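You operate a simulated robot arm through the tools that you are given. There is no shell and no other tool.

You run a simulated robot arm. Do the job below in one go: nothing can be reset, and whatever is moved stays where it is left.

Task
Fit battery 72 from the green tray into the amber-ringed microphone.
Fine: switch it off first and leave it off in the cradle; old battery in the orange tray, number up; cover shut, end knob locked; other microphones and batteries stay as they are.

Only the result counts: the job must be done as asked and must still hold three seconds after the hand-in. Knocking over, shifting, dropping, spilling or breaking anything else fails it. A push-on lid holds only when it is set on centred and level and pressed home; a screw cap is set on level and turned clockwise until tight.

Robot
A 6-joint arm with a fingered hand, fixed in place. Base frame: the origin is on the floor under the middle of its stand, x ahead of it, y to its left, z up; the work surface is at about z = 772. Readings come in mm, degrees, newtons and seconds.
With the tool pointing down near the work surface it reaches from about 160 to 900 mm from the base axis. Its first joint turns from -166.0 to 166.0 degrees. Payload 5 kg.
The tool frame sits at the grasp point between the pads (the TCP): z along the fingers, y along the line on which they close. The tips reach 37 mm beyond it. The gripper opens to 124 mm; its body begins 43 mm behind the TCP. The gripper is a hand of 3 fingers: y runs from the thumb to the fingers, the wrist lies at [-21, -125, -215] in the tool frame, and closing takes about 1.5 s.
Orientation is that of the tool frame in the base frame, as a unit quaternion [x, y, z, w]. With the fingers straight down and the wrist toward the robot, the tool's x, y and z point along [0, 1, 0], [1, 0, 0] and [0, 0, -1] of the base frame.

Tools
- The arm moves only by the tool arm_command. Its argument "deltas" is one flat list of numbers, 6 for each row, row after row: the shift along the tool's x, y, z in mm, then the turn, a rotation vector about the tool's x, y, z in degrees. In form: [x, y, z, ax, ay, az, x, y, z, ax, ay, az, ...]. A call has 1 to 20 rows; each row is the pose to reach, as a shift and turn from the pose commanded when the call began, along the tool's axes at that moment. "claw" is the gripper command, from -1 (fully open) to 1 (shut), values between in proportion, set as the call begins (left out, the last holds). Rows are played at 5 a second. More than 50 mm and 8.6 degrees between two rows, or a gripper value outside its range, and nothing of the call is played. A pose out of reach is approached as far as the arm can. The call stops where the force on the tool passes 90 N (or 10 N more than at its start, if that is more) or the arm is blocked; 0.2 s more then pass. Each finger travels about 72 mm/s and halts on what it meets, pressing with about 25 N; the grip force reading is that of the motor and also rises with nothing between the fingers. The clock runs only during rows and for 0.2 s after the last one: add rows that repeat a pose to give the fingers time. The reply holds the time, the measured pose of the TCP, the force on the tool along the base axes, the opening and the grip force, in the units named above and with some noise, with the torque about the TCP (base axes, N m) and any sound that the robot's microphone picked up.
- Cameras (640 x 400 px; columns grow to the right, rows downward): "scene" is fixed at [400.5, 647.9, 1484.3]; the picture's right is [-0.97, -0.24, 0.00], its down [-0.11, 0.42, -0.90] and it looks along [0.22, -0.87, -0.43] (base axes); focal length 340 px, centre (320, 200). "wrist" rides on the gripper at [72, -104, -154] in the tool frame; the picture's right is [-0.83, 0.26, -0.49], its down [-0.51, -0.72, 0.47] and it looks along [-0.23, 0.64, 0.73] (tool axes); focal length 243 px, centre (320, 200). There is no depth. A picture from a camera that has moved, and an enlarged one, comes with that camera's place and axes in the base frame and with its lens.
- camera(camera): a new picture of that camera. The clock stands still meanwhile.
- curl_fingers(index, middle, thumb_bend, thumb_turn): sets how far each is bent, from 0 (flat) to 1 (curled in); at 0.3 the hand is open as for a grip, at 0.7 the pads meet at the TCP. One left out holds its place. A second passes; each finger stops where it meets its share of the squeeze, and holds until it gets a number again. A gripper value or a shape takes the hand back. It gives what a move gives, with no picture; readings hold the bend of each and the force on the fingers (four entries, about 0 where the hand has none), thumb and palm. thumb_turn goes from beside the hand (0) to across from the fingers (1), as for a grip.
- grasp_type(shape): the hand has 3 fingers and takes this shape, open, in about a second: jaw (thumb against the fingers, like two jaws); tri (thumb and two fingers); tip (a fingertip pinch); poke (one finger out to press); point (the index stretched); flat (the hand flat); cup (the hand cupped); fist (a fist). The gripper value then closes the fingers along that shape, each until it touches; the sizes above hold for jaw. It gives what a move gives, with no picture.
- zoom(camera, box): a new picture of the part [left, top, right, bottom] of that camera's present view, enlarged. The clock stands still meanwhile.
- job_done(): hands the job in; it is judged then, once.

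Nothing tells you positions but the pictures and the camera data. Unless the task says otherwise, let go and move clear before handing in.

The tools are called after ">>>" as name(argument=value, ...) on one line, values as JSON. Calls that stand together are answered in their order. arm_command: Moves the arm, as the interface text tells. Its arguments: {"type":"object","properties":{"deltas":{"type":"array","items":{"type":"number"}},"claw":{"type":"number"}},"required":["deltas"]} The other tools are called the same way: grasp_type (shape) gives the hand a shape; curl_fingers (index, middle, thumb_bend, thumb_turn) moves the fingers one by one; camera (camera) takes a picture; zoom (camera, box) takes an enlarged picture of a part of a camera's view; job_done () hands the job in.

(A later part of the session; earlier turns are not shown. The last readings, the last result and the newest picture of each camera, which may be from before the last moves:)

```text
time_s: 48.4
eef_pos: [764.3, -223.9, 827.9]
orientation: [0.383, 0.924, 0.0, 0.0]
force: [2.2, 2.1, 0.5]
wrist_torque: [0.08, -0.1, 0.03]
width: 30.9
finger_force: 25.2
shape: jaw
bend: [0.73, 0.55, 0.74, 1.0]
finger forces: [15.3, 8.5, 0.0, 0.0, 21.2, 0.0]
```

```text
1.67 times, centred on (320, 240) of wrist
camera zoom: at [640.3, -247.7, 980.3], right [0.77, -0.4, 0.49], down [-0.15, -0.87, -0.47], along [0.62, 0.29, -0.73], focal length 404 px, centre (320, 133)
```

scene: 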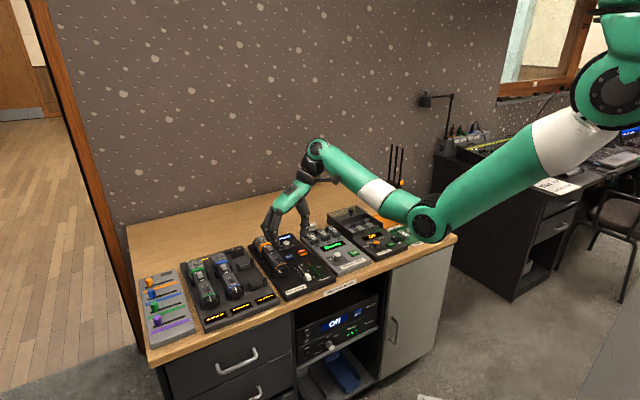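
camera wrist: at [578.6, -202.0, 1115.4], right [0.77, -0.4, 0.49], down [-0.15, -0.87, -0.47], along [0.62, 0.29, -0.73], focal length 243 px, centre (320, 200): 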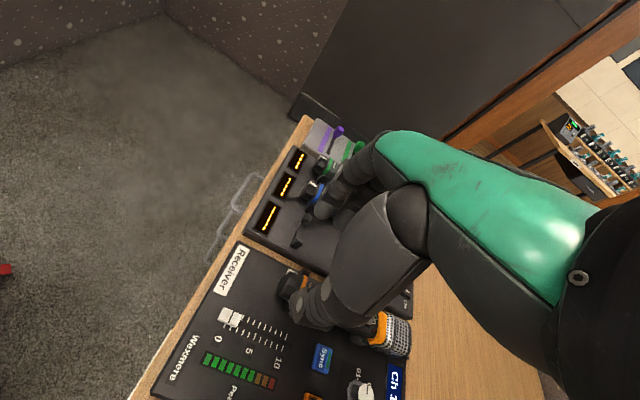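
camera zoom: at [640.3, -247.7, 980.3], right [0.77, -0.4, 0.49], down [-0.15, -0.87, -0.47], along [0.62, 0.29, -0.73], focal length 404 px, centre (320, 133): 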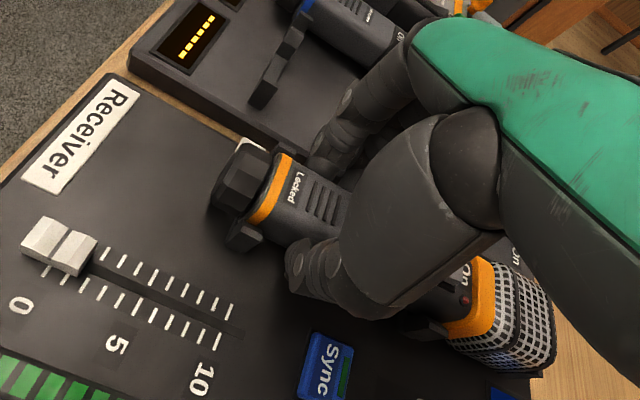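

I now have a firm grip on the sleeve. I'll pull gently toward the knob end and watch the force.

>>> arm_command(deltas=[1, 0, 0, 0, 0, 0, 2, 0, 0, 0, 0, 0, 3, 0, 0, 0, 0, 0, 4, 0, 0, 0, 0, 0])

>>> zoom(camera="scene", box=[250, 225, 310, 285])

>>> zoom(camera="wrist", box=[200, 120, 440, 360])

```text
time_s: 49.4
eef_pos: [762.2, -220.7, 826.1]
orientation: [0.383, 0.924, 0.0, -0.001]
force: [0.0, -0.1, -0.5]
wrist_torque: [0.03, -0.07, -0.03]
width: 30.6
finger_force: 24.8
shape: jaw
bend: [0.73, 0.55, 0.74, 1.0]
finger forces: [15.0, 8.3, 0.0, 0.1, 22.9, 0.0]
```

```text
6.67 times, centred on (280, 255) of scene
camera zoom: at [400.5, 647.9, 1484.3], right [-0.97, -0.24, 0.0], down [-0.11, 0.42, -0.9], along [0.22, -0.87, -0.43], focal length 2266 px, centre (587, -167)
```

zoom: 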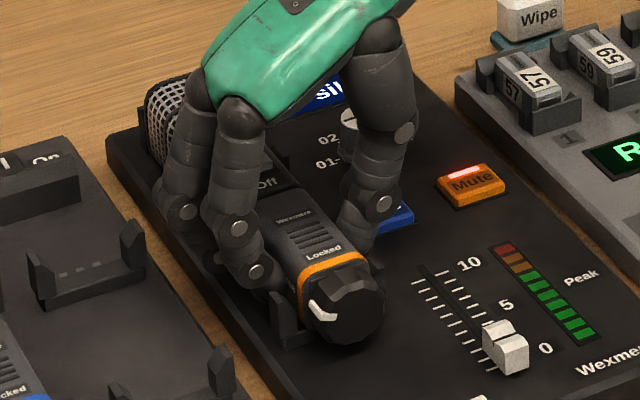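

```text
1.67 times, centred on (320, 240) of wrist
camera zoom: at [637.7, -245.0, 980.5], right [0.77, -0.4, 0.49], down [-0.15, -0.87, -0.47], along [0.62, 0.29, -0.73], focal length 404 px, centre (320, 133)
```

zoom: 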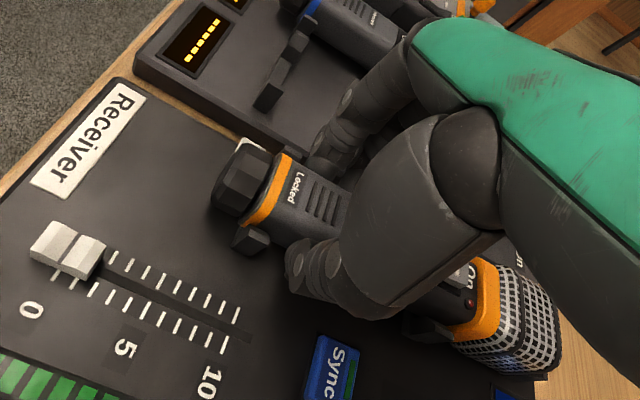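

>>> zoom(camera="scene", box=[262, 240, 292, 272])

>>> zoom(camera="wrist", box=[270, 180, 440, 330])

```text
12.50 times, centred on (277, 256) of scene
camera zoom: at [400.5, 647.9, 1484.3], right [-0.97, -0.24, 0.0], down [-0.11, 0.42, -0.9], along [0.22, -0.87, -0.43], focal length 4248 px, centre (858, -500)
```

zoom: 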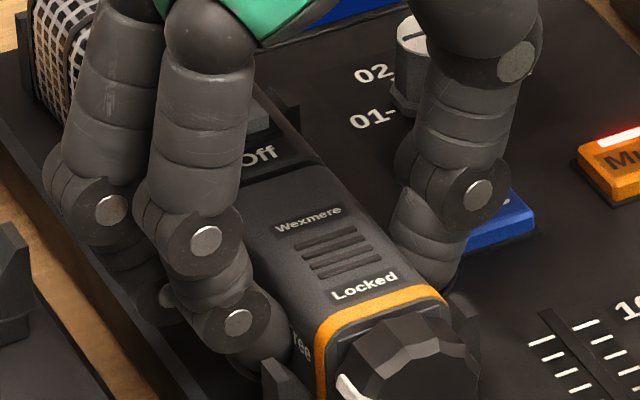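

```text
2.67 times, centred on (355, 255) of wrist
camera zoom: at [637.7, -245.0, 980.5], right [0.77, -0.4, 0.49], down [-0.15, -0.87, -0.47], along [0.62, 0.29, -0.73], focal length 647 px, centre (227, 53)
```

zoom: 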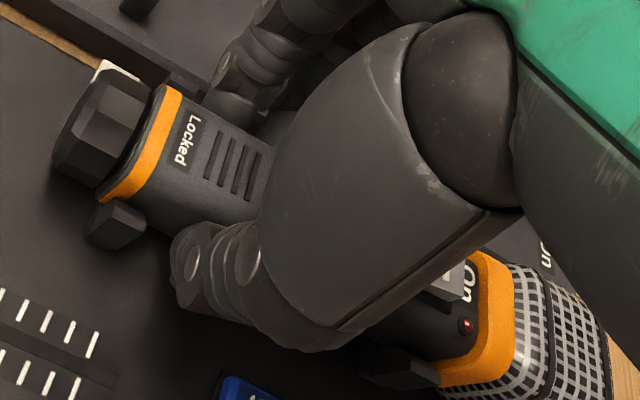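

>>> arm_command(deltas=[0, 0, 0, 0, 0, 0, 0, 0, 0, 0, 0, 0, 0, 0, 0, 0, 0, 0, 0, 0, 0, 0, 0, 0], claw=0.2)

>>> zoom(camera="scene", box=[255, 232, 295, 275])

```text
time_s: 50.4
eef_pos: [762.1, -220.9, 827.7]
orientation: [0.382, 0.924, 0.0, 0.0]
force: [0.0, 0.2, -0.8]
wrist_torque: [0.04, -0.02, 0.01]
width: 49.2
finger_force: 0.1
shape: jaw
bend: [0.74, 0.49, 0.72, 1.0]
finger forces: [0.1, 0.0, 0.0, 0.0, 0.0, 0.0]
```

```text
9.30 times, centred on (275, 254) of scene
camera zoom: at [400.5, 647.9, 1484.3], right [-0.97, -0.24, 0.0], down [-0.11, 0.42, -0.9], along [0.22, -0.87, -0.43], focal length 3162 px, centre (739, -298)
```

zoom: 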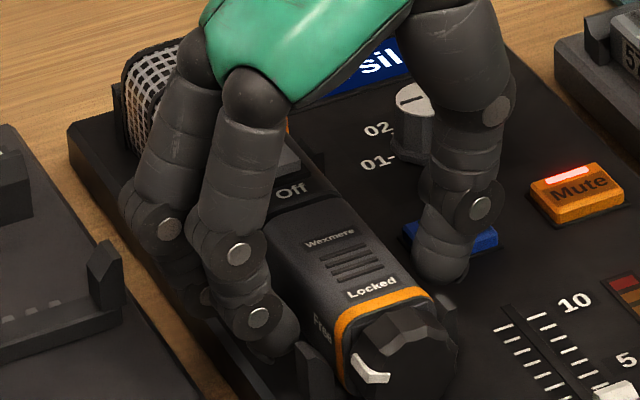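

>>> arm_command(deltas=[-4, 0, 0, 0, 0, 0, -7, 0, 0, 0, 0, 0, -7, 0, 0, 0, 0, 0])

>>> arm_command(deltas=[0, 0, 0, 0, 0, 0, 0, 0, 0, 0, 0, 0, 0, 0, 0, 0, 0, 0, 0, 0, 0, 0, 0, 0, 0, 0, 0, 0, 0, 0], claw=0.7)

>>> arm_command(deltas=[2, 0, 0, 0, 0, 0, 4, 0, 0, 0, 0, 0, 6, 0, 0, 0, 0, 0, 8, 0, 0, 0, 0, 0])

>>> zoom(camera="scene", box=[255, 232, 295, 275])

```text
time_s: 51.2
eef_pos: [764.8, -224.7, 827.9]
orientation: [0.383, 0.924, 0.0, 0.0]
force: [-0.3, 2.0, -0.1]
wrist_torque: [0.01, 0.02, 0.0]
width: 49.3
finger_force: 0.0
shape: jaw
bend: [0.74, 0.49, 0.72, 1.0]
finger forces: [0.0, 0.0, 0.0, 0.0, 0.1, 0.0]
```

```text
time_s: 52.4
eef_pos: [765.5, -225.0, 828.4]
orientation: [0.383, 0.924, 0.0, 0.0]
force: [4.4, 3.4, 0.4]
wrist_torque: [0.14, -0.19, 0.0]
width: 30.4
finger_force: 25.2
shape: jaw
bend: [0.73, 0.55, 0.75, 1.0]
finger forces: [17.0, 9.5, 0.0, 0.0, 20.4, 0.0]
```

```text
time_s: 53.4
eef_pos: [762.6, -221.1, 828.0]
orientation: [0.382, 0.924, 0.0, 0.0]
force: [1.1, -3.6, 8.0]
wrist_torque: [-0.08, 0.0, -0.04]
width: 30.7
finger_force: 24.7
shape: jaw
bend: [0.73, 0.55, 0.75, 1.0]
finger forces: [15.9, 8.5, 0.0, 0.1, 26.4, 0.1]
```

```text
9.30 times, centred on (275, 254) of scene
camera zoom: at [400.5, 647.9, 1484.3], right [-0.97, -0.24, 0.0], down [-0.11, 0.42, -0.9], along [0.22, -0.87, -0.43], focal length 3162 px, centre (739, -298)
```

zoom: 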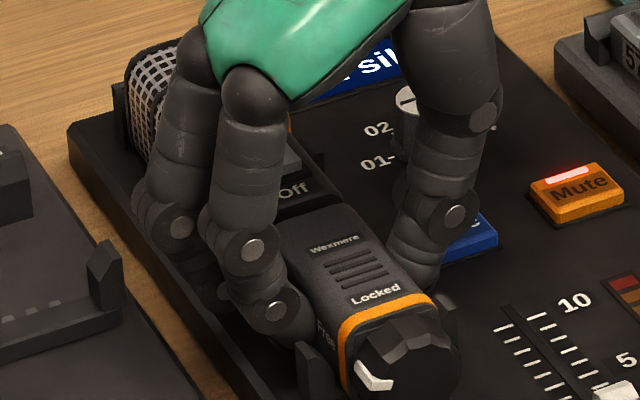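

The sleeve is sliding off toward the knob end and a gap is opening at the seam. I'll regrip and do another stroke.

>>> arm_command(deltas=[0, 0, 0, 0, 0, 0, 0, 0, 0, 0, 0, 0, 0, 0, 0, 0, 0, 0, -4, 0, -2, 0, 0, 0, -9, 0, -2, 0, 0, 0, -9, 0, -2, 0, 0, 0], claw=0.2)

>>> arm_command(deltas=[0, 0, 0, 0, 0, 0, 0, 0, 0, 0, 0, 0, 0, 0, 0, 0, 0, 0, 0, 0, 0, 0, 0, 0, 0, 0, 0, 0, 0, 0], claw=0.7)

>>> arm_command(deltas=[2, 0, 0, 0, 0, 0, 4, 0, 0, 0, 0, 0, 6, 0, 0, 0, 0, 0, 8, 0, 0, 0, 0, 0])

>>> zoom(camera="scene", box=[255, 232, 295, 275])

```text
time_s: 54.8
eef_pos: [765.5, -225.8, 831.7]
orientation: [0.383, 0.924, 0.0, 0.0]
force: [-0.1, -0.2, -0.3]
wrist_torque: [0.0, 0.01, -0.01]
width: 49.4
finger_force: 0.1
shape: jaw
bend: [0.74, 0.49, 0.72, 1.0]
finger forces: [0.1, 0.1, 0.1, 0.0, 0.0, 0.0]
out of reach, approached as far as the arm can: row 5, 6
```

```text
time_s: 56.0
eef_pos: [764.4, -226.0, 832.1]
orientation: [0.383, 0.924, 0.0, 0.0]
force: [5.4, 5.4, -0.8]
wrist_torque: [0.21, -0.19, 0.01]
width: 30.6
finger_force: 25.2
shape: jaw
bend: [0.73, 0.55, 0.75, 1.0]
finger forces: [17.5, 10.2, 0.0, 0.1, 20.0, 0.1]
```

```text
time_s: 57.0
eef_pos: [764.6, -224.4, 831.1]
orientation: [0.383, 0.924, 0.0, 0.0]
force: [7.8, 3.8, 1.5]
wrist_torque: [0.16, -0.27, -0.04]
width: 30.6
finger_force: 24.8
shape: jaw
bend: [0.73, 0.55, 0.75, 1.0]
finger forces: [17.8, 10.5, 0.1, 0.0, 20.3, 0.0]
out of reach, approached as far as the arm can: row 3, 4
```

```text
9.30 times, centred on (275, 254) of scene
camera zoom: at [400.5, 647.9, 1484.3], right [-0.97, -0.24, 0.0], down [-0.11, 0.42, -0.9], along [0.22, -0.87, -0.43], focal length 3162 px, centre (739, -298)
```

zoom: 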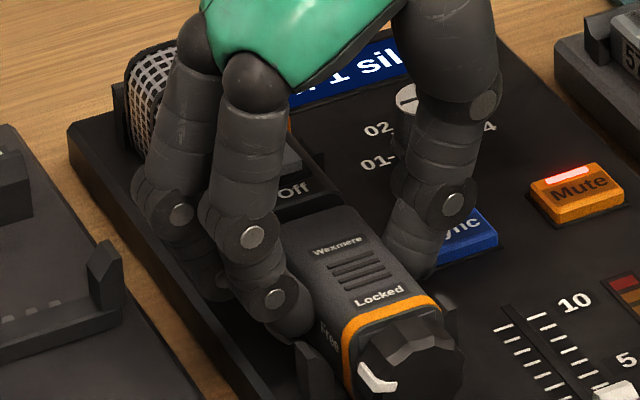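

The sleeve is now open by about 9 mm but this spot is at the reach limit. I'll regrip from in front, where the knob now stands clear of the cradle arms.

>>> arm_command(deltas=[0, 0, 0, 0, 0, 0, 0, 0, 0, 0, 0, 0, 0, 0, 0, 0, 0, 0, 0, 0, -25, 0, 0, 0, 0, 0, -60, 0, 0, 0, 0, 0, -60, 0, 0, 0], claw=0.15)

>>> camera(camera="wrist")

>>> zoom(camera="scene", box=[250, 232, 300, 280])

```text
time_s: 58.4
eef_pos: [784.7, -235.1, 880.4]
orientation: [0.382, 0.924, 0.0, 0.0]
force: [0.3, -0.7, 0.1]
wrist_torque: [0.01, -0.04, -0.01]
width: 52.5
finger_force: 0.1
shape: jaw
bend: [0.74, 0.48, 0.72, 1.0]
finger forces: [0.0, 0.1, 0.0, 0.0, 0.1, 0.0]
out of reach, approached as far as the arm can: row 4, 5, 6
```

```text
taken
camera wrist: at [659.6, -260.0, 1033.7], right [0.77, -0.4, 0.49], down [-0.15, -0.87, -0.47], along [0.62, 0.29, -0.73], focal length 243 px, centre (320, 200)
```

wrist: 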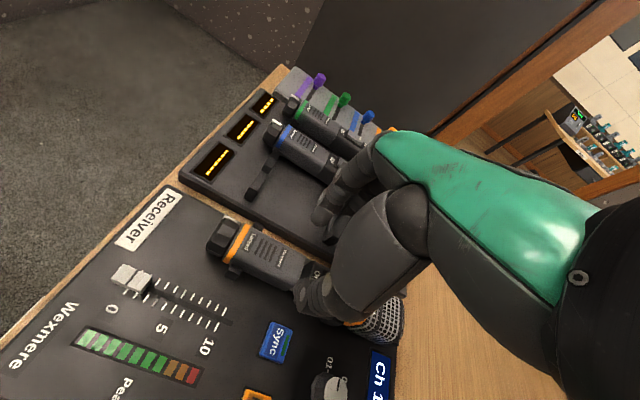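

```text
8.33 times, centred on (275, 256) of scene
camera zoom: at [400.5, 647.9, 1484.3], right [-0.97, -0.24, 0.0], down [-0.11, 0.42, -0.9], along [0.22, -0.87, -0.43], focal length 2832 px, centre (695, -267)
```

zoom: 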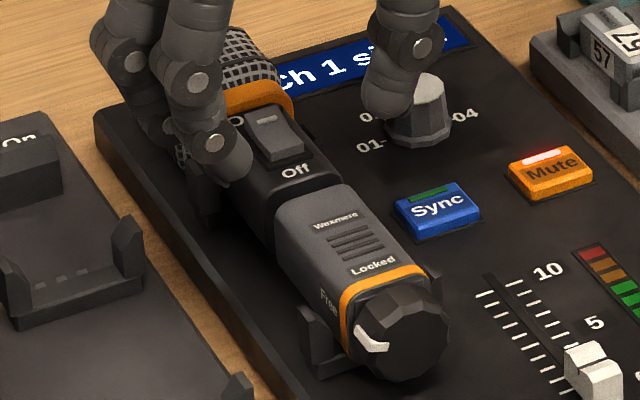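

>>> arm_command(deltas=[20, 0, 0, 0, 0, 0, 40, 0, 0, 0, 0, 0, 57, 0, 0, 0, 0, 0, 57, 0, 0, 0, 0, 0])

>>> zoom(camera="scene", box=[250, 222, 310, 282])

>>> zoom(camera="wrist", box=[200, 120, 440, 360])

```text
time_s: 59.4
eef_pos: [784.0, -216.4, 859.2]
orientation: [0.383, 0.924, 0.001, -0.001]
force: [-0.3, -0.7, 0.3]
wrist_torque: [0.03, 0.0, -0.01]
width: 52.4
finger_force: 0.0
shape: jaw
bend: [0.74, 0.48, 0.72, 1.0]
finger forces: [0.0, 0.1, 0.1, 0.0, 0.0, 0.0]
out of reach, approached as far as the arm can: row 1, 2, 3, 4
```

```text
6.67 times, centred on (280, 252) of scene
camera zoom: at [400.5, 647.9, 1484.3], right [-0.97, -0.24, 0.0], down [-0.11, 0.42, -0.9], along [0.22, -0.87, -0.43], focal length 2266 px, centre (587, -147)
```

zoom: 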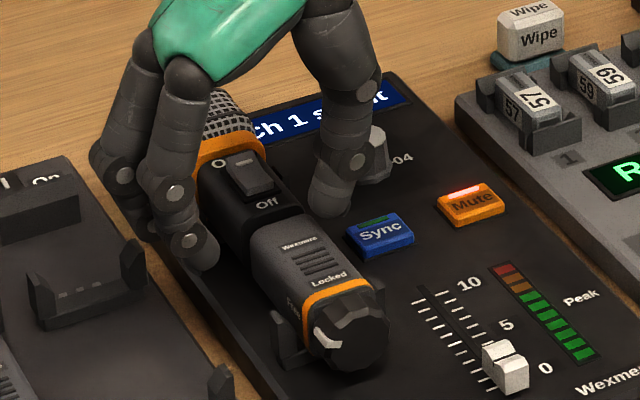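

```text
1.67 times, centred on (320, 240) of wrist
camera zoom: at [659.4, -239.8, 1012.7], right [0.77, -0.4, 0.49], down [-0.15, -0.87, -0.47], along [0.62, 0.29, -0.73], focal length 404 px, centre (320, 133)
```

zoom: 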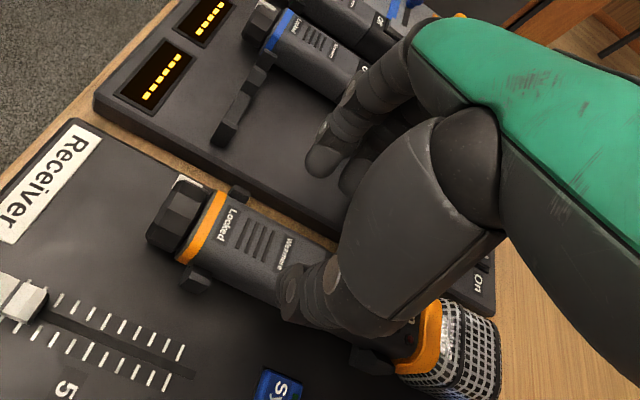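

The arm is wandering along a reach or joint limit in this pose. I'll raise it straight up to get clear before anything else.

>>> arm_command(deltas=[0, 0, -30, 0, 0, 0, 0, 0, -60, 0, 0, 0])

```text
time_s: 60.0
eef_pos: [803.6, -226.4, 911.3]
orientation: [0.382, 0.924, 0.001, -0.002]
force: [0.1, 0.2, -0.7]
wrist_torque: [-0.02, -0.01, 0.04]
width: 52.7
finger_force: 0.0
shape: jaw
bend: [0.74, 0.48, 0.72, 1.0]
finger forces: [0.0, 0.1, 0.0, 0.0, 0.1, 0.0]
out of reach, approached as far as the arm can: row 1, 2
```

>>> arm_command(deltas=[0, 0, 0, 0, 0, 8, 0, 0, 0, 0, 0, 16, 0, 0, 0, 0, 0, 24, 0, 0, 0, 0, 0, 32, 0, 0, 0, 0, 0, 40])

>>> camera(camera="scene")

```text
time_s: 61.2
eef_pos: [863.4, -249.5, 883.2]
orientation: [0.677, 0.736, 0.001, -0.001]
force: [0.3, 0.0, -0.5]
wrist_torque: [0.01, 0.01, -0.02]
width: 52.4
finger_force: 0.1
shape: jaw
bend: [0.74, 0.48, 0.72, 1.0]
finger forces: [0.0, 0.0, 0.1, 0.0, 0.0, 0.0]
out of reach, approached as far as the arm can: row 1, 2, 3, 4, 5
```

```text
taken
```

scene: 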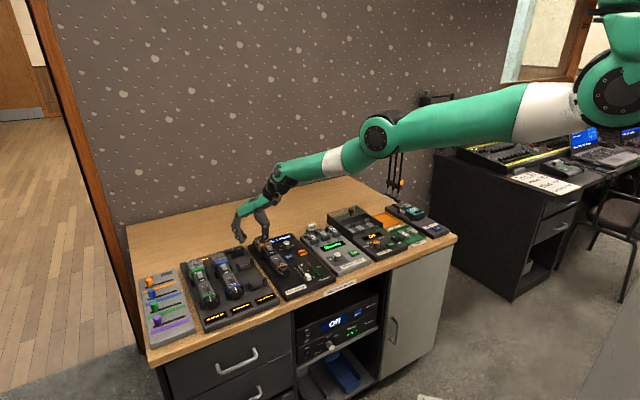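

The arm is stretched out at its reach limit. I'll command a target near its actual pose, higher and further in, to bring it back to a well-conditioned posture.

>>> arm_command(deltas=[-18.6, 19.7, -17.8, 0, 0, 0, -37.1, 39.3, -35.6, 0, 0, 0, -55.7, 59, -53.4, 0, 0, 0, -55.7, 59, -53.4, 0, 0, 0])

>>> camera(camera="scene")

```text
time_s: 62.2
eef_pos: [874.1, -282.3, 934.3]
orientation: [0.675, 0.738, 0.0, 0.0]
force: [-0.4, -0.1, 0.0]
wrist_torque: [0.01, -0.03, -0.01]
width: 52.7
finger_force: 0.0
shape: jaw
bend: [0.74, 0.48, 0.72, 1.0]
finger forces: [0.1, 0.1, 0.0, 0.0, 0.1, 0.0]
out of reach, approached as far as the arm can: row 1, 2, 3, 4
```

```text
taken
```

scene: 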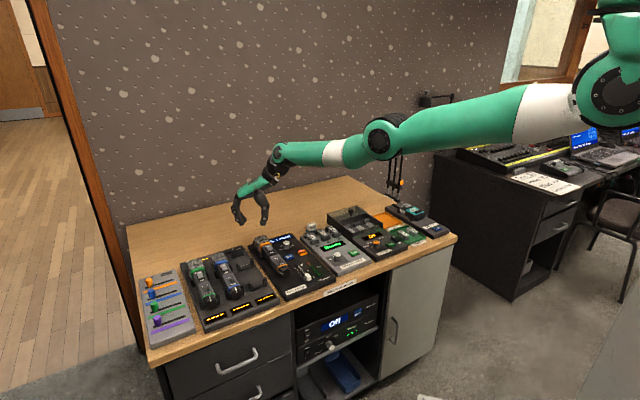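

>>> arm_command(deltas=[0, 0, 0, 0, 0, 0, 0, 0, 0, 0, 0, 0])

```text
time_s: 62.8
eef_pos: [873.2, -282.4, 934.0]
orientation: [0.675, 0.737, 0.0, 0.0]
force: [-0.3, -0.2, -0.2]
wrist_torque: [0.02, 0.01, -0.04]
width: 52.5
finger_force: 0.0
shape: jaw
bend: [0.74, 0.48, 0.72, 1.0]
finger forces: [0.1, 0.1, 0.0, 0.0, 0.0, 0.0]
```

>>> arm_command(deltas=[0, -10, -20, 0, 0, 0, 0, -20, -40, 0, 0, 0, 0, -30, -60, 0, 0, 0, 0, -40, -80, 0, 0, 0])

>>> camera(camera="scene")

```text
time_s: 63.8
eef_pos: [832.7, -284.2, 1013.0]
orientation: [0.676, 0.737, 0.0, 0.0]
force: [0.6, -0.2, 0.2]
wrist_torque: [0.01, -0.01, 0.01]
width: 52.6
finger_force: 0.2
shape: jaw
bend: [0.74, 0.48, 0.72, 1.0]
finger forces: [0.0, 0.0, 0.0, 0.0, 0.0, 0.1]
```

```text
taken
```

scene: 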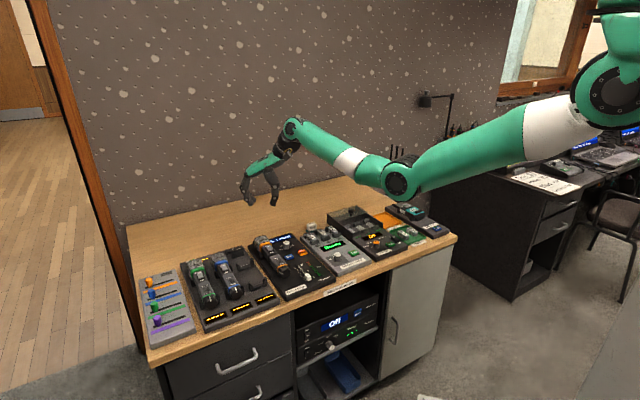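

The arm is recovered. I'll check that nothing was disturbed and see how the cover looks.

>>> zoom(camera="scene", box=[245, 225, 305, 280])

>>> zoom(camera="scene", box=[140, 225, 330, 345])

```text
7.27 times, centred on (275, 252) of scene
camera zoom: at [400.5, 647.9, 1484.3], right [-0.97, -0.24, 0.0], down [-0.11, 0.42, -0.9], along [0.22, -0.87, -0.43], focal length 2472 px, centre (647, -182)
```

zoom: 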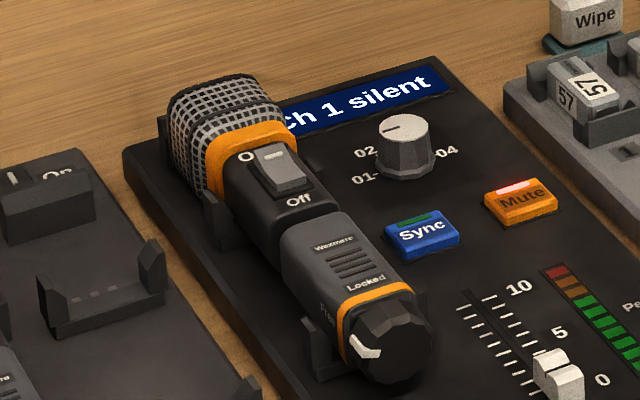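

```text
3.33 times, centred on (235, 285) of scene
camera zoom: at [400.5, 647.9, 1484.3], right [-0.97, -0.24, 0.0], down [-0.11, 0.42, -0.9], along [0.22, -0.87, -0.43], focal length 1133 px, centre (603, -83)
```

zoom: 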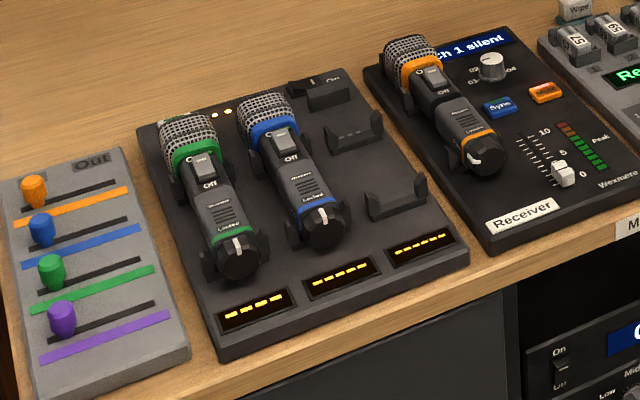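

>>> arm_command(deltas=[22, -19, 10, 0, 0, -8, 45, -39, 25, 0, 0, -16, 67, -58, 45, 0, 0, -24, 89, -78, 75, 0, 0, -32, 111.5, -96.9, 113, 0, 0, -40, 111.5, -96.9, 113, 0, 0, -40])

>>> zoom(camera="scene", box=[245, 220, 315, 290])

>>> zoom(camera="wrist", box=[200, 120, 440, 360])

```text
time_s: 65.2
eef_pos: [726.1, -180.5, 899.6]
orientation: [0.382, 0.924, 0.001, 0.0]
force: [-0.2, 0.2, 0.1]
wrist_torque: [0.01, 0.0, 0.02]
width: 52.7
finger_force: 0.0
shape: jaw
bend: [0.74, 0.48, 0.72, 1.0]
finger forces: [0.0, 0.0, 0.0, 0.0, 0.1, 0.0]
```

```text
5.71 times, centred on (280, 255) of scene
camera zoom: at [400.5, 647.9, 1484.3], right [-0.97, -0.24, 0.0], down [-0.11, 0.42, -0.9], along [0.22, -0.87, -0.43], focal length 1942 px, centre (549, -114)
```

zoom: 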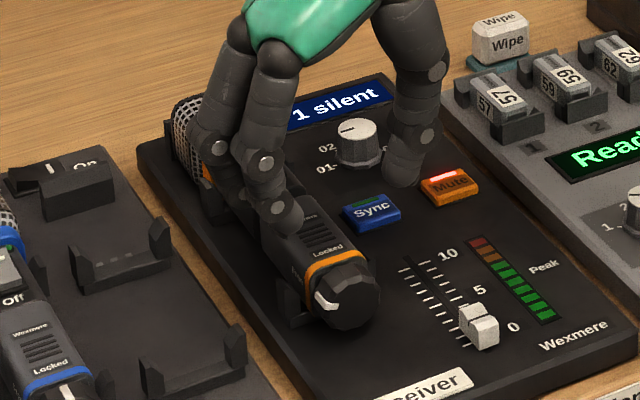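

```text
1.67 times, centred on (320, 240) of wrist
camera zoom: at [601.6, -204.9, 1053.5], right [0.77, -0.4, 0.49], down [-0.15, -0.87, -0.47], along [0.62, 0.29, -0.73], focal length 404 px, centre (320, 133)
```

zoom: 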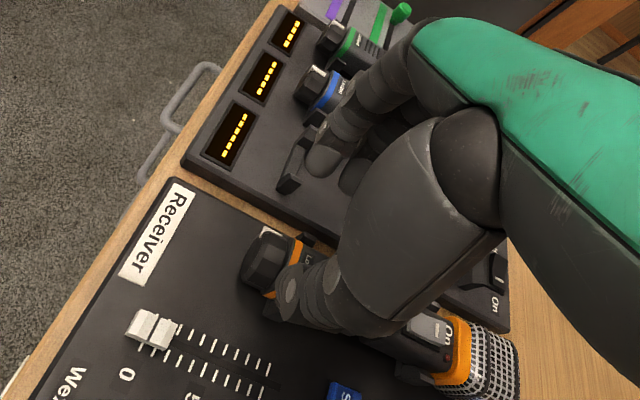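

>>> arm_command(deltas=[0, 0, 30, 0, 0, 0, 0, 0, 55, 0, 0, 0, 0, 0, 70, 0, 0, 0, 0, 0, 77, 0, 0, 0, 0, 0, 77, 0, 0, 0])

>>> zoom(camera="scene", box=[255, 235, 305, 285])

>>> zoom(camera="wrist", box=[200, 120, 440, 360])

```text
time_s: 66.4
eef_pos: [727.1, -181.5, 824.2]
orientation: [0.382, 0.924, 0.0, 0.0]
force: [0.1, -0.1, 0.0]
wrist_torque: [0.0, -0.01, 0.04]
width: 52.7
finger_force: 0.1
shape: jaw
bend: [0.74, 0.48, 0.72, 1.0]
finger forces: [0.0, 0.7, 0.0, 0.1, 0.0, 0.1]
```

```text
8.00 times, centred on (280, 260) of scene
camera zoom: at [400.5, 647.9, 1484.3], right [-0.97, -0.24, 0.0], down [-0.11, 0.42, -0.9], along [0.22, -0.87, -0.43], focal length 2719 px, centre (640, -280)
```

zoom: 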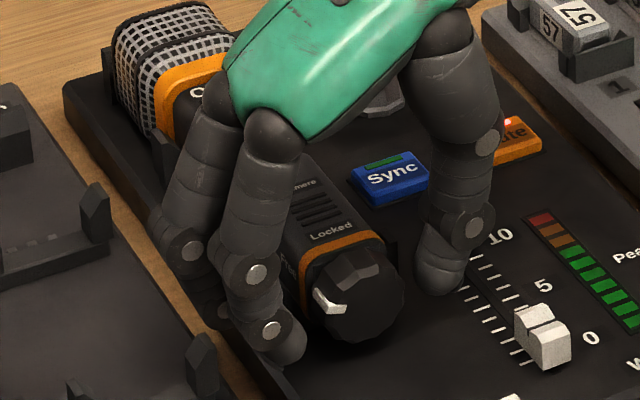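

```text
1.67 times, centred on (320, 240) of wrist
camera zoom: at [602.5, -205.7, 977.7], right [0.77, -0.4, 0.49], down [-0.15, -0.87, -0.47], along [0.62, 0.29, -0.73], focal length 404 px, centre (320, 133)
```

zoom: 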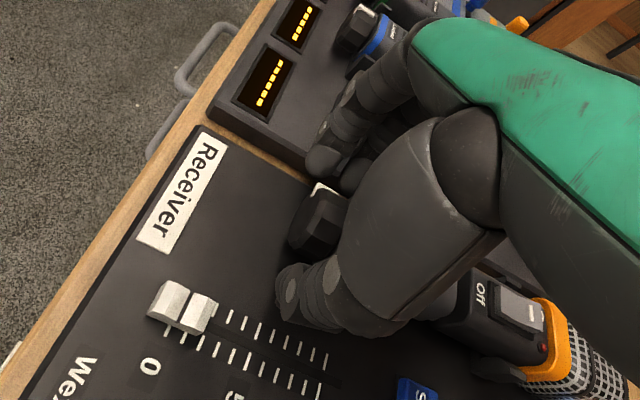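

>>> arm_command(deltas=[0, 0, 0, 0, 0, 0, 0, 0, 0, 0, 0, 0, 0, 0, 0, 0, 0, 0, 0, 0, 0, 0, 0, 0, 0, 0, 0, 0, 0, 0], claw=0.6)

>>> zoom(camera="scene", box=[255, 235, 305, 285])

>>> zoom(camera="wrist", box=[200, 120, 440, 360])

```text
time_s: 67.6
eef_pos: [729.2, -181.8, 825.1]
orientation: [0.383, 0.924, 0.0, 0.0]
force: [2.2, 8.5, 0.9]
wrist_torque: [0.27, -0.1, 0.23]
width: 35.0
finger_force: 24.9
shape: jaw
bend: [0.73, 0.51, 0.75, 1.0]
finger forces: [17.8, 9.0, 0.0, 0.0, 20.1, 0.0]
```

```text
8.00 times, centred on (280, 260) of scene
camera zoom: at [400.5, 647.9, 1484.3], right [-0.97, -0.24, 0.0], down [-0.11, 0.42, -0.9], along [0.22, -0.87, -0.43], focal length 2719 px, centre (640, -280)
```

zoom: 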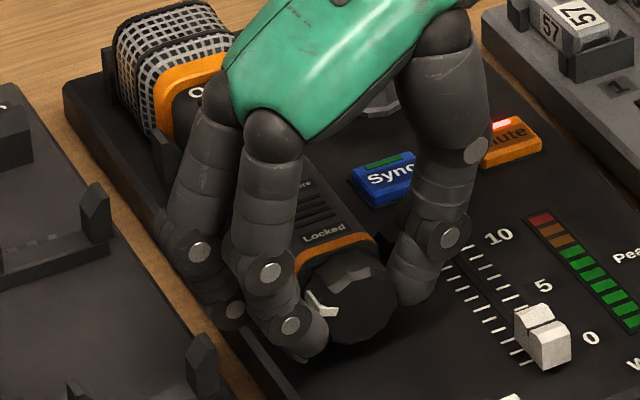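

```text
1.67 times, centred on (320, 240) of wrist
camera zoom: at [602.5, -205.3, 977.8], right [0.77, -0.4, 0.49], down [-0.15, -0.87, -0.47], along [0.62, 0.29, -0.73], focal length 404 px, centre (320, 133)
```

zoom: 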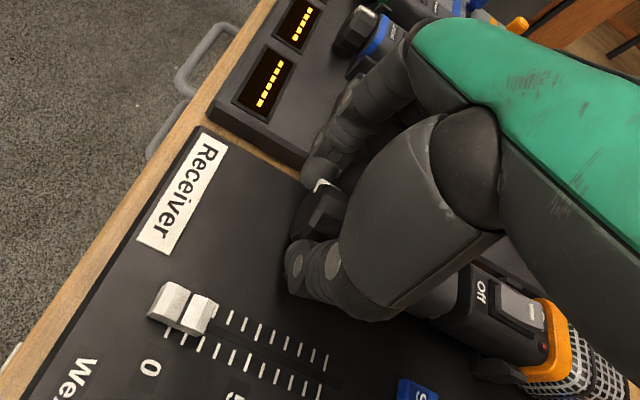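

Now the index and thumb hold the knob. I'll pull it straight out toward the front in small steps.

>>> arm_command(deltas=[2, 0, 0, 0, 0, 0, 4, 0, 0, 0, 0, 0, 7, 0, 0, 0, 0, 0, 10, 0, 0, 0, 0, 0, 13, 0, 0, 0, 0, 0, 16, 0, 0, 0, 0, 0])

>>> zoom(camera="scene", box=[250, 230, 310, 290])

>>> zoom(camera="wrist", box=[200, 120, 440, 360])

```text
time_s: 69.0
eef_pos: [715.4, -168.8, 824.4]
orientation: [0.383, 0.924, 0.0, -0.001]
force: [0.2, -0.6, -0.2]
wrist_torque: [0.05, -0.02, -0.09]
width: 32.9
finger_force: 25.4
shape: jaw
bend: [0.73, 0.54, 0.75, 1.0]
finger forces: [16.4, 5.1, 0.1, 0.0, 21.8, 0.1]
```

```text
6.67 times, centred on (280, 260) of scene
camera zoom: at [400.5, 647.9, 1484.3], right [-0.97, -0.24, 0.0], down [-0.11, 0.42, -0.9], along [0.22, -0.87, -0.43], focal length 2266 px, centre (587, -200)
```

zoom: 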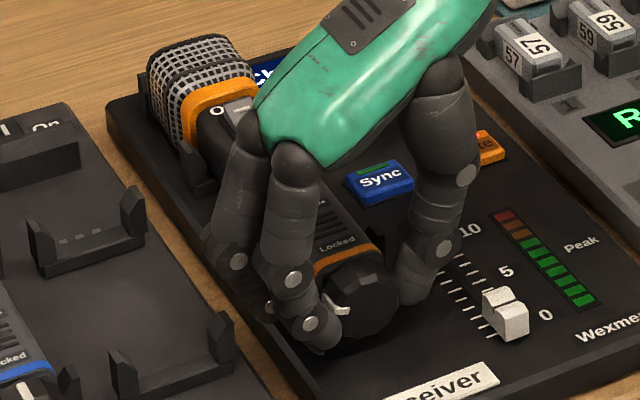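

```text
1.67 times, centred on (320, 240) of wrist
camera zoom: at [590.9, -194.0, 977.8], right [0.77, -0.4, 0.49], down [-0.15, -0.87, -0.47], along [0.62, 0.29, -0.73], focal length 404 px, centre (320, 133)
```

zoom: 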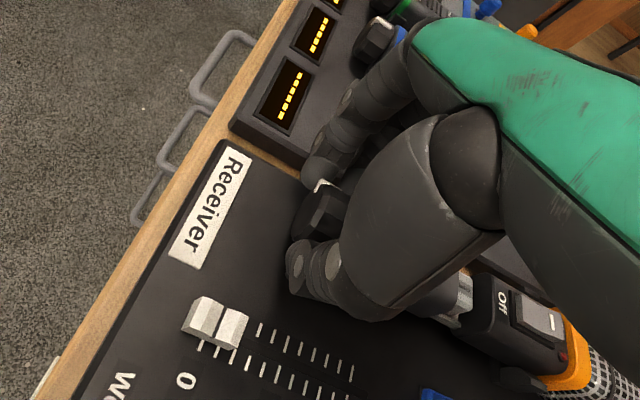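

The sleeve is following and the compartment is opening. I'll keep pulling.

>>> arm_command(deltas=[3, 0, 0, 0, 0, 0, 6, 0, 0, 0, 0, 0, 9, 0, 0, 0, 0, 0, 12, 0, 0, 0, 0, 0, 15, 0, 0, 0, 0, 0])

>>> zoom(camera="scene", box=[250, 230, 310, 290])

>>> zoom(camera="wrist", box=[270, 200, 450, 380])

```text
time_s: 70.2
eef_pos: [704.2, -159.6, 824.7]
orientation: [0.383, 0.924, 0.0, -0.001]
force: [-0.3, -0.2, -0.7]
wrist_torque: [0.03, 0.01, -0.07]
width: 33.6
finger_force: 25.1
shape: jaw
bend: [0.73, 0.54, 0.75, 1.0]
finger forces: [16.4, 5.2, 0.1, 0.1, 21.8, 0.0]
```

```text
6.67 times, centred on (280, 260) of scene
camera zoom: at [400.5, 647.9, 1484.3], right [-0.97, -0.24, 0.0], down [-0.11, 0.42, -0.9], along [0.22, -0.87, -0.43], focal length 2266 px, centre (587, -200)
```

zoom: 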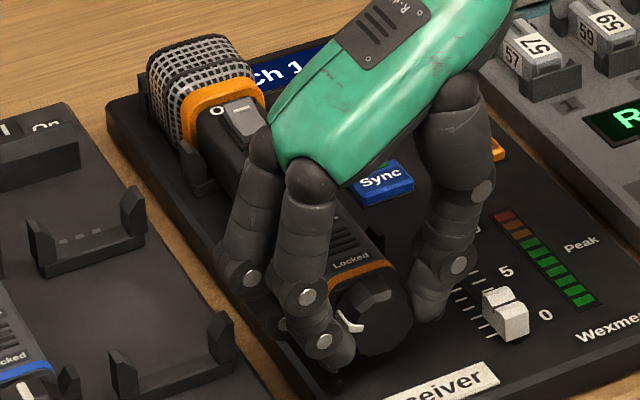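

```text
2.22 times, centred on (360, 290) of wrist
camera zoom: at [580.1, -183.3, 978.0], right [0.77, -0.4, 0.49], down [-0.15, -0.87, -0.47], along [0.62, 0.29, -0.73], focal length 539 px, centre (231, 0)
```

zoom: 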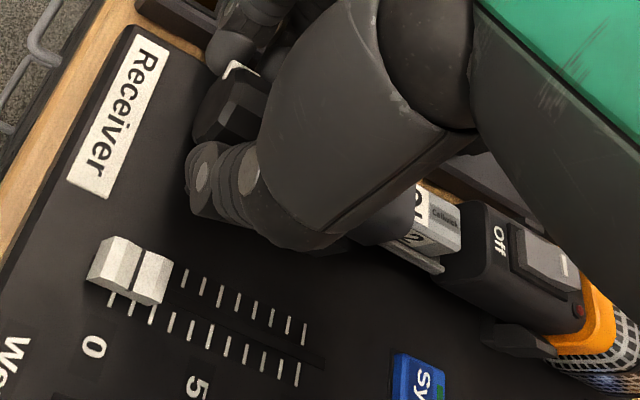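

The old battery is coming into view inside. I'll pull another stretch, watching the fader cap clearance.

>>> arm_command(deltas=[3, 0, 0, 0, 0, 0, 6, 0, 0, 0, 0, 0, 9, 0, 0, 0, 0, 0, 12, 0, 0, 0, 0, 0, 15, 0, 0, 0, 0, 0])

>>> zoom(camera="scene", box=[250, 230, 310, 290])

>>> zoom(camera="wrist", box=[270, 200, 450, 380])

```text
time_s: 71.4
eef_pos: [694.1, -148.6, 823.8]
orientation: [0.382, 0.924, 0.0, 0.0]
force: [-0.1, -0.6, 0.5]
wrist_torque: [0.02, -0.01, -0.05]
width: 33.5
finger_force: 25.3
shape: jaw
bend: [0.73, 0.54, 0.75, 1.0]
finger forces: [16.3, 5.2, 0.1, 0.0, 21.8, 0.0]
```

```text
6.67 times, centred on (280, 260) of scene
camera zoom: at [400.5, 647.9, 1484.3], right [-0.97, -0.24, 0.0], down [-0.11, 0.42, -0.9], along [0.22, -0.87, -0.43], focal length 2266 px, centre (587, -200)
```

zoom: 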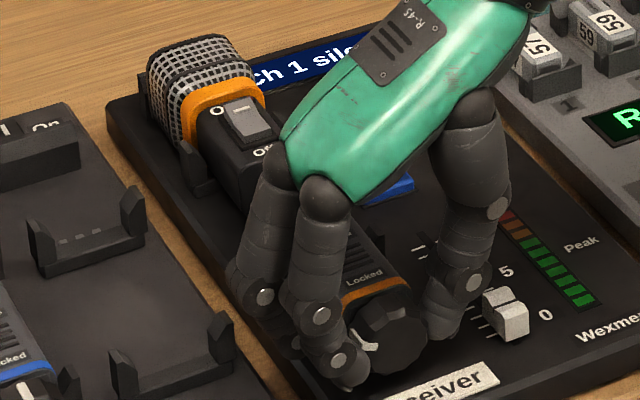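

```text
2.22 times, centred on (360, 290) of wrist
camera zoom: at [569.5, -172.7, 977.8], right [0.77, -0.4, 0.49], down [-0.15, -0.87, -0.47], along [0.62, 0.29, -0.73], focal length 539 px, centre (231, 0)
```

zoom: 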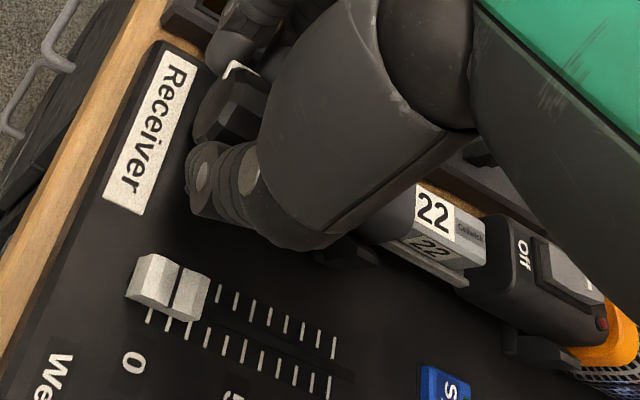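

Battery 22 is exposed in the compartment. I'll let go of the knob and lift clear to see whether it is fully uncovered.

>>> arm_command(deltas=[0, 0, 0, 0, 0, 0, 0, 0, 0, 0, 0, 0, 0, 0, 0, 0, 0, 0, 0, 0, -20, 0, 0, 0, 0, 0, -50, 0, 0, 0, 20, -20, -80, 0, 0, 0], claw=0.15)

>>> zoom(camera="scene", box=[250, 230, 310, 290])

>>> camera(camera="wrist")

```text
time_s: 72.8
eef_pos: [664.9, -148.2, 904.1]
orientation: [0.382, 0.924, 0.0, 0.0]
force: [-0.3, -0.4, 0.5]
wrist_torque: [0.01, -0.02, 0.0]
width: 52.5
finger_force: 0.1
shape: jaw
bend: [0.74, 0.48, 0.72, 1.0]
finger forces: [0.0, 0.1, 0.0, 0.1, 0.1, 0.0]
```

```text
6.67 times, centred on (280, 260) of scene
camera zoom: at [400.5, 647.9, 1484.3], right [-0.97, -0.24, 0.0], down [-0.11, 0.42, -0.9], along [0.22, -0.87, -0.43], focal length 2266 px, centre (587, -200)
```

zoom: 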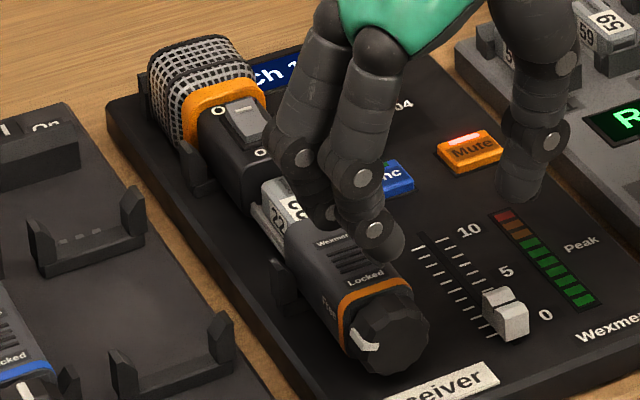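

```text
taken
camera wrist: at [541.0, -172.0, 1057.7], right [0.77, -0.4, 0.49], down [-0.15, -0.87, -0.47], along [0.62, 0.29, -0.73], focal length 243 px, centre (320, 200)
```

wrist: 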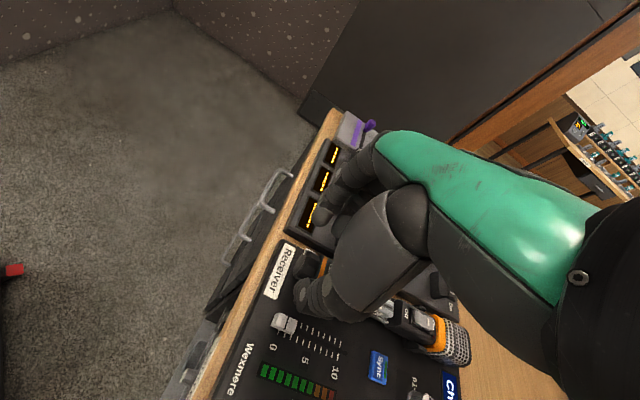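

>>> arm_command(deltas=[0, -40, -20, 0, 0, 0, 0, -80, -40, 0, 0, 0, 0, -110, -50, 0, 0, 0])

>>> zoom(camera="scene", box=[255, 235, 300, 280])

>>> camera(camera="wrist")

```text
time_s: 73.6
eef_pos: [588.8, -226.0, 955.8]
orientation: [0.382, 0.924, 0.0, 0.0]
force: [0.2, 0.5, 0.6]
wrist_torque: [0.0, 0.01, 0.02]
width: 52.4
finger_force: 0.1
shape: jaw
bend: [0.74, 0.48, 0.72, 1.0]
finger forces: [0.1, 0.0, 0.1, 0.0, 0.1, 0.0]
```

```text
8.89 times, centred on (278, 258) of scene
camera zoom: at [400.5, 647.9, 1484.3], right [-0.97, -0.24, 0.0], down [-0.11, 0.42, -0.9], along [0.22, -0.87, -0.43], focal length 3021 px, centre (698, -311)
```

zoom: 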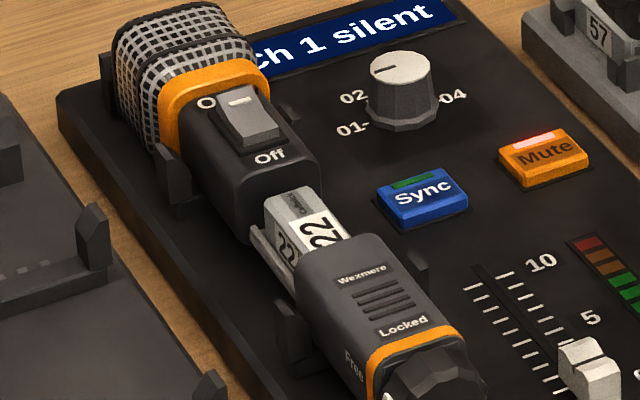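

```text
taken
camera wrist: at [463.3, -250.1, 1108.5], right [0.77, -0.4, 0.49], down [-0.15, -0.87, -0.47], along [0.62, 0.29, -0.73], focal length 243 px, centre (320, 200)
```

wrist: 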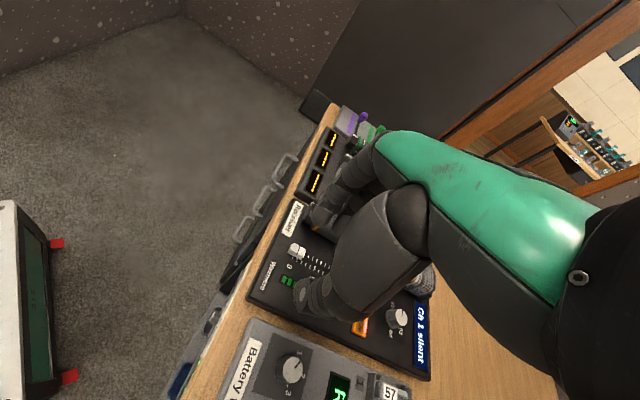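

>>> zoom(camera="scene", box=[378, 215, 430, 255])

>>> zoom(camera="scene", box=[262, 242, 290, 270])

>>> zoom(camera="scene", box=[300, 210, 350, 250])

```text
10.00 times, centred on (404, 235) of scene
camera zoom: at [400.5, 647.9, 1484.3], right [-0.97, -0.24, 0.0], down [-0.11, 0.42, -0.9], along [0.22, -0.87, -0.43], focal length 3399 px, centre (-520, -150)
```

zoom: 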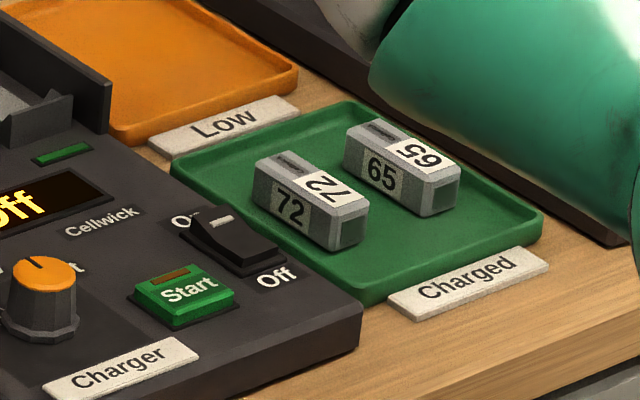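

```text
14.29 times, centred on (276, 256) of scene
camera zoom: at [400.5, 647.9, 1484.3], right [-0.97, -0.24, 0.0], down [-0.11, 0.42, -0.9], along [0.22, -0.87, -0.43], focal length 4855 px, centre (949, -600)
```

zoom: 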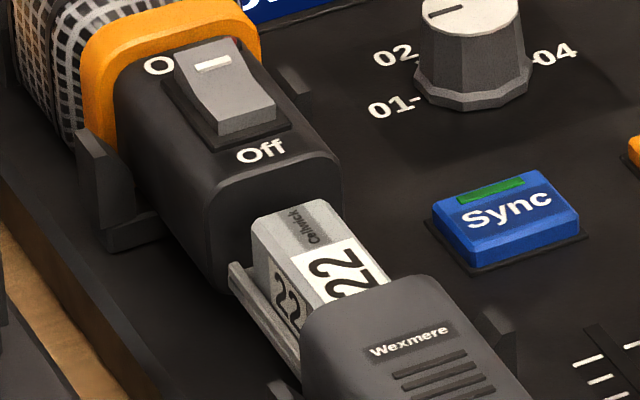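

```text
10.00 times, centred on (325, 230) of scene
camera zoom: at [400.5, 647.9, 1484.3], right [-0.97, -0.24, 0.0], down [-0.11, 0.42, -0.9], along [0.22, -0.87, -0.43], focal length 3399 px, centre (270, -100)
```

zoom: 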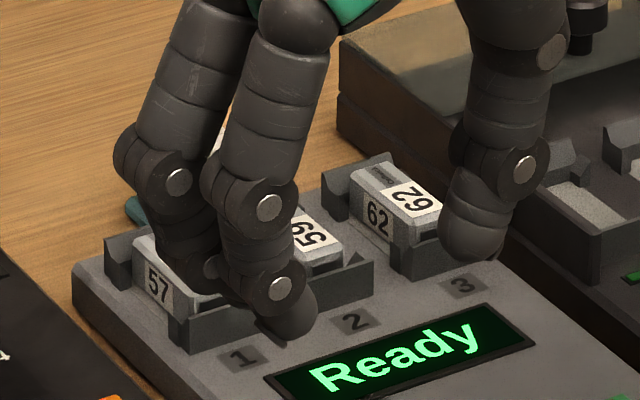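

Batteries are about 46 × 20 × 18 mm, with "Cellwick" at the far end. About 10 mm of battery 22 is still under the sleeve, so I'll regrip the knob and pull it a bit further.

>>> arm_command(deltas=[0, 40, 0, 0, 0, 0, -10, 80, 10, 0, 0, 0, -20, 110, 30, 0, 0, 0, -20, 129, 60, 0, 0, 0, -20, 129, 90, 0, 0, 0, -20, 129, 120, 0, 0, 0, -20, 129, 131, 0, 0, 0, -20, 129, 131, 0, 0, 0])

>>> zoom(camera="scene", box=[255, 240, 305, 290])

>>> zoom(camera="wrist", box=[200, 120, 440, 360])

```text
time_s: 75.4
eef_pos: [692.7, -150.3, 823.0]
orientation: [0.382, 0.924, 0.0, 0.001]
force: [-0.8, 0.3, 0.2]
wrist_torque: [0.03, -0.02, -0.01]
width: 52.7
finger_force: 0.1
shape: jaw
bend: [0.74, 0.48, 0.72, 1.0]
finger forces: [0.1, 0.0, 0.1, 0.1, 0.0, 0.0]
```

```text
8.00 times, centred on (280, 265) of scene
camera zoom: at [400.5, 647.9, 1484.3], right [-0.97, -0.24, 0.0], down [-0.11, 0.42, -0.9], along [0.22, -0.87, -0.43], focal length 2719 px, centre (640, -320)
```

zoom: 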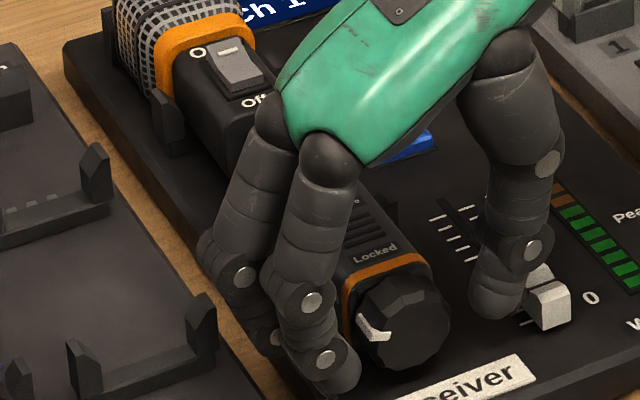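

```text
1.67 times, centred on (320, 240) of wrist
camera zoom: at [568.6, -173.9, 976.4], right [0.77, -0.4, 0.49], down [-0.15, -0.87, -0.47], along [0.62, 0.29, -0.73], focal length 404 px, centre (320, 133)
```

zoom: 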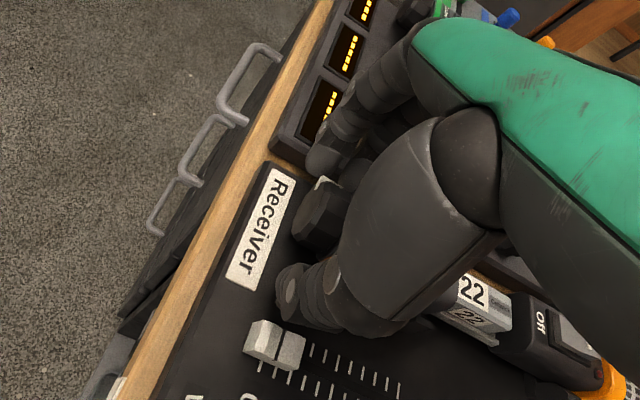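

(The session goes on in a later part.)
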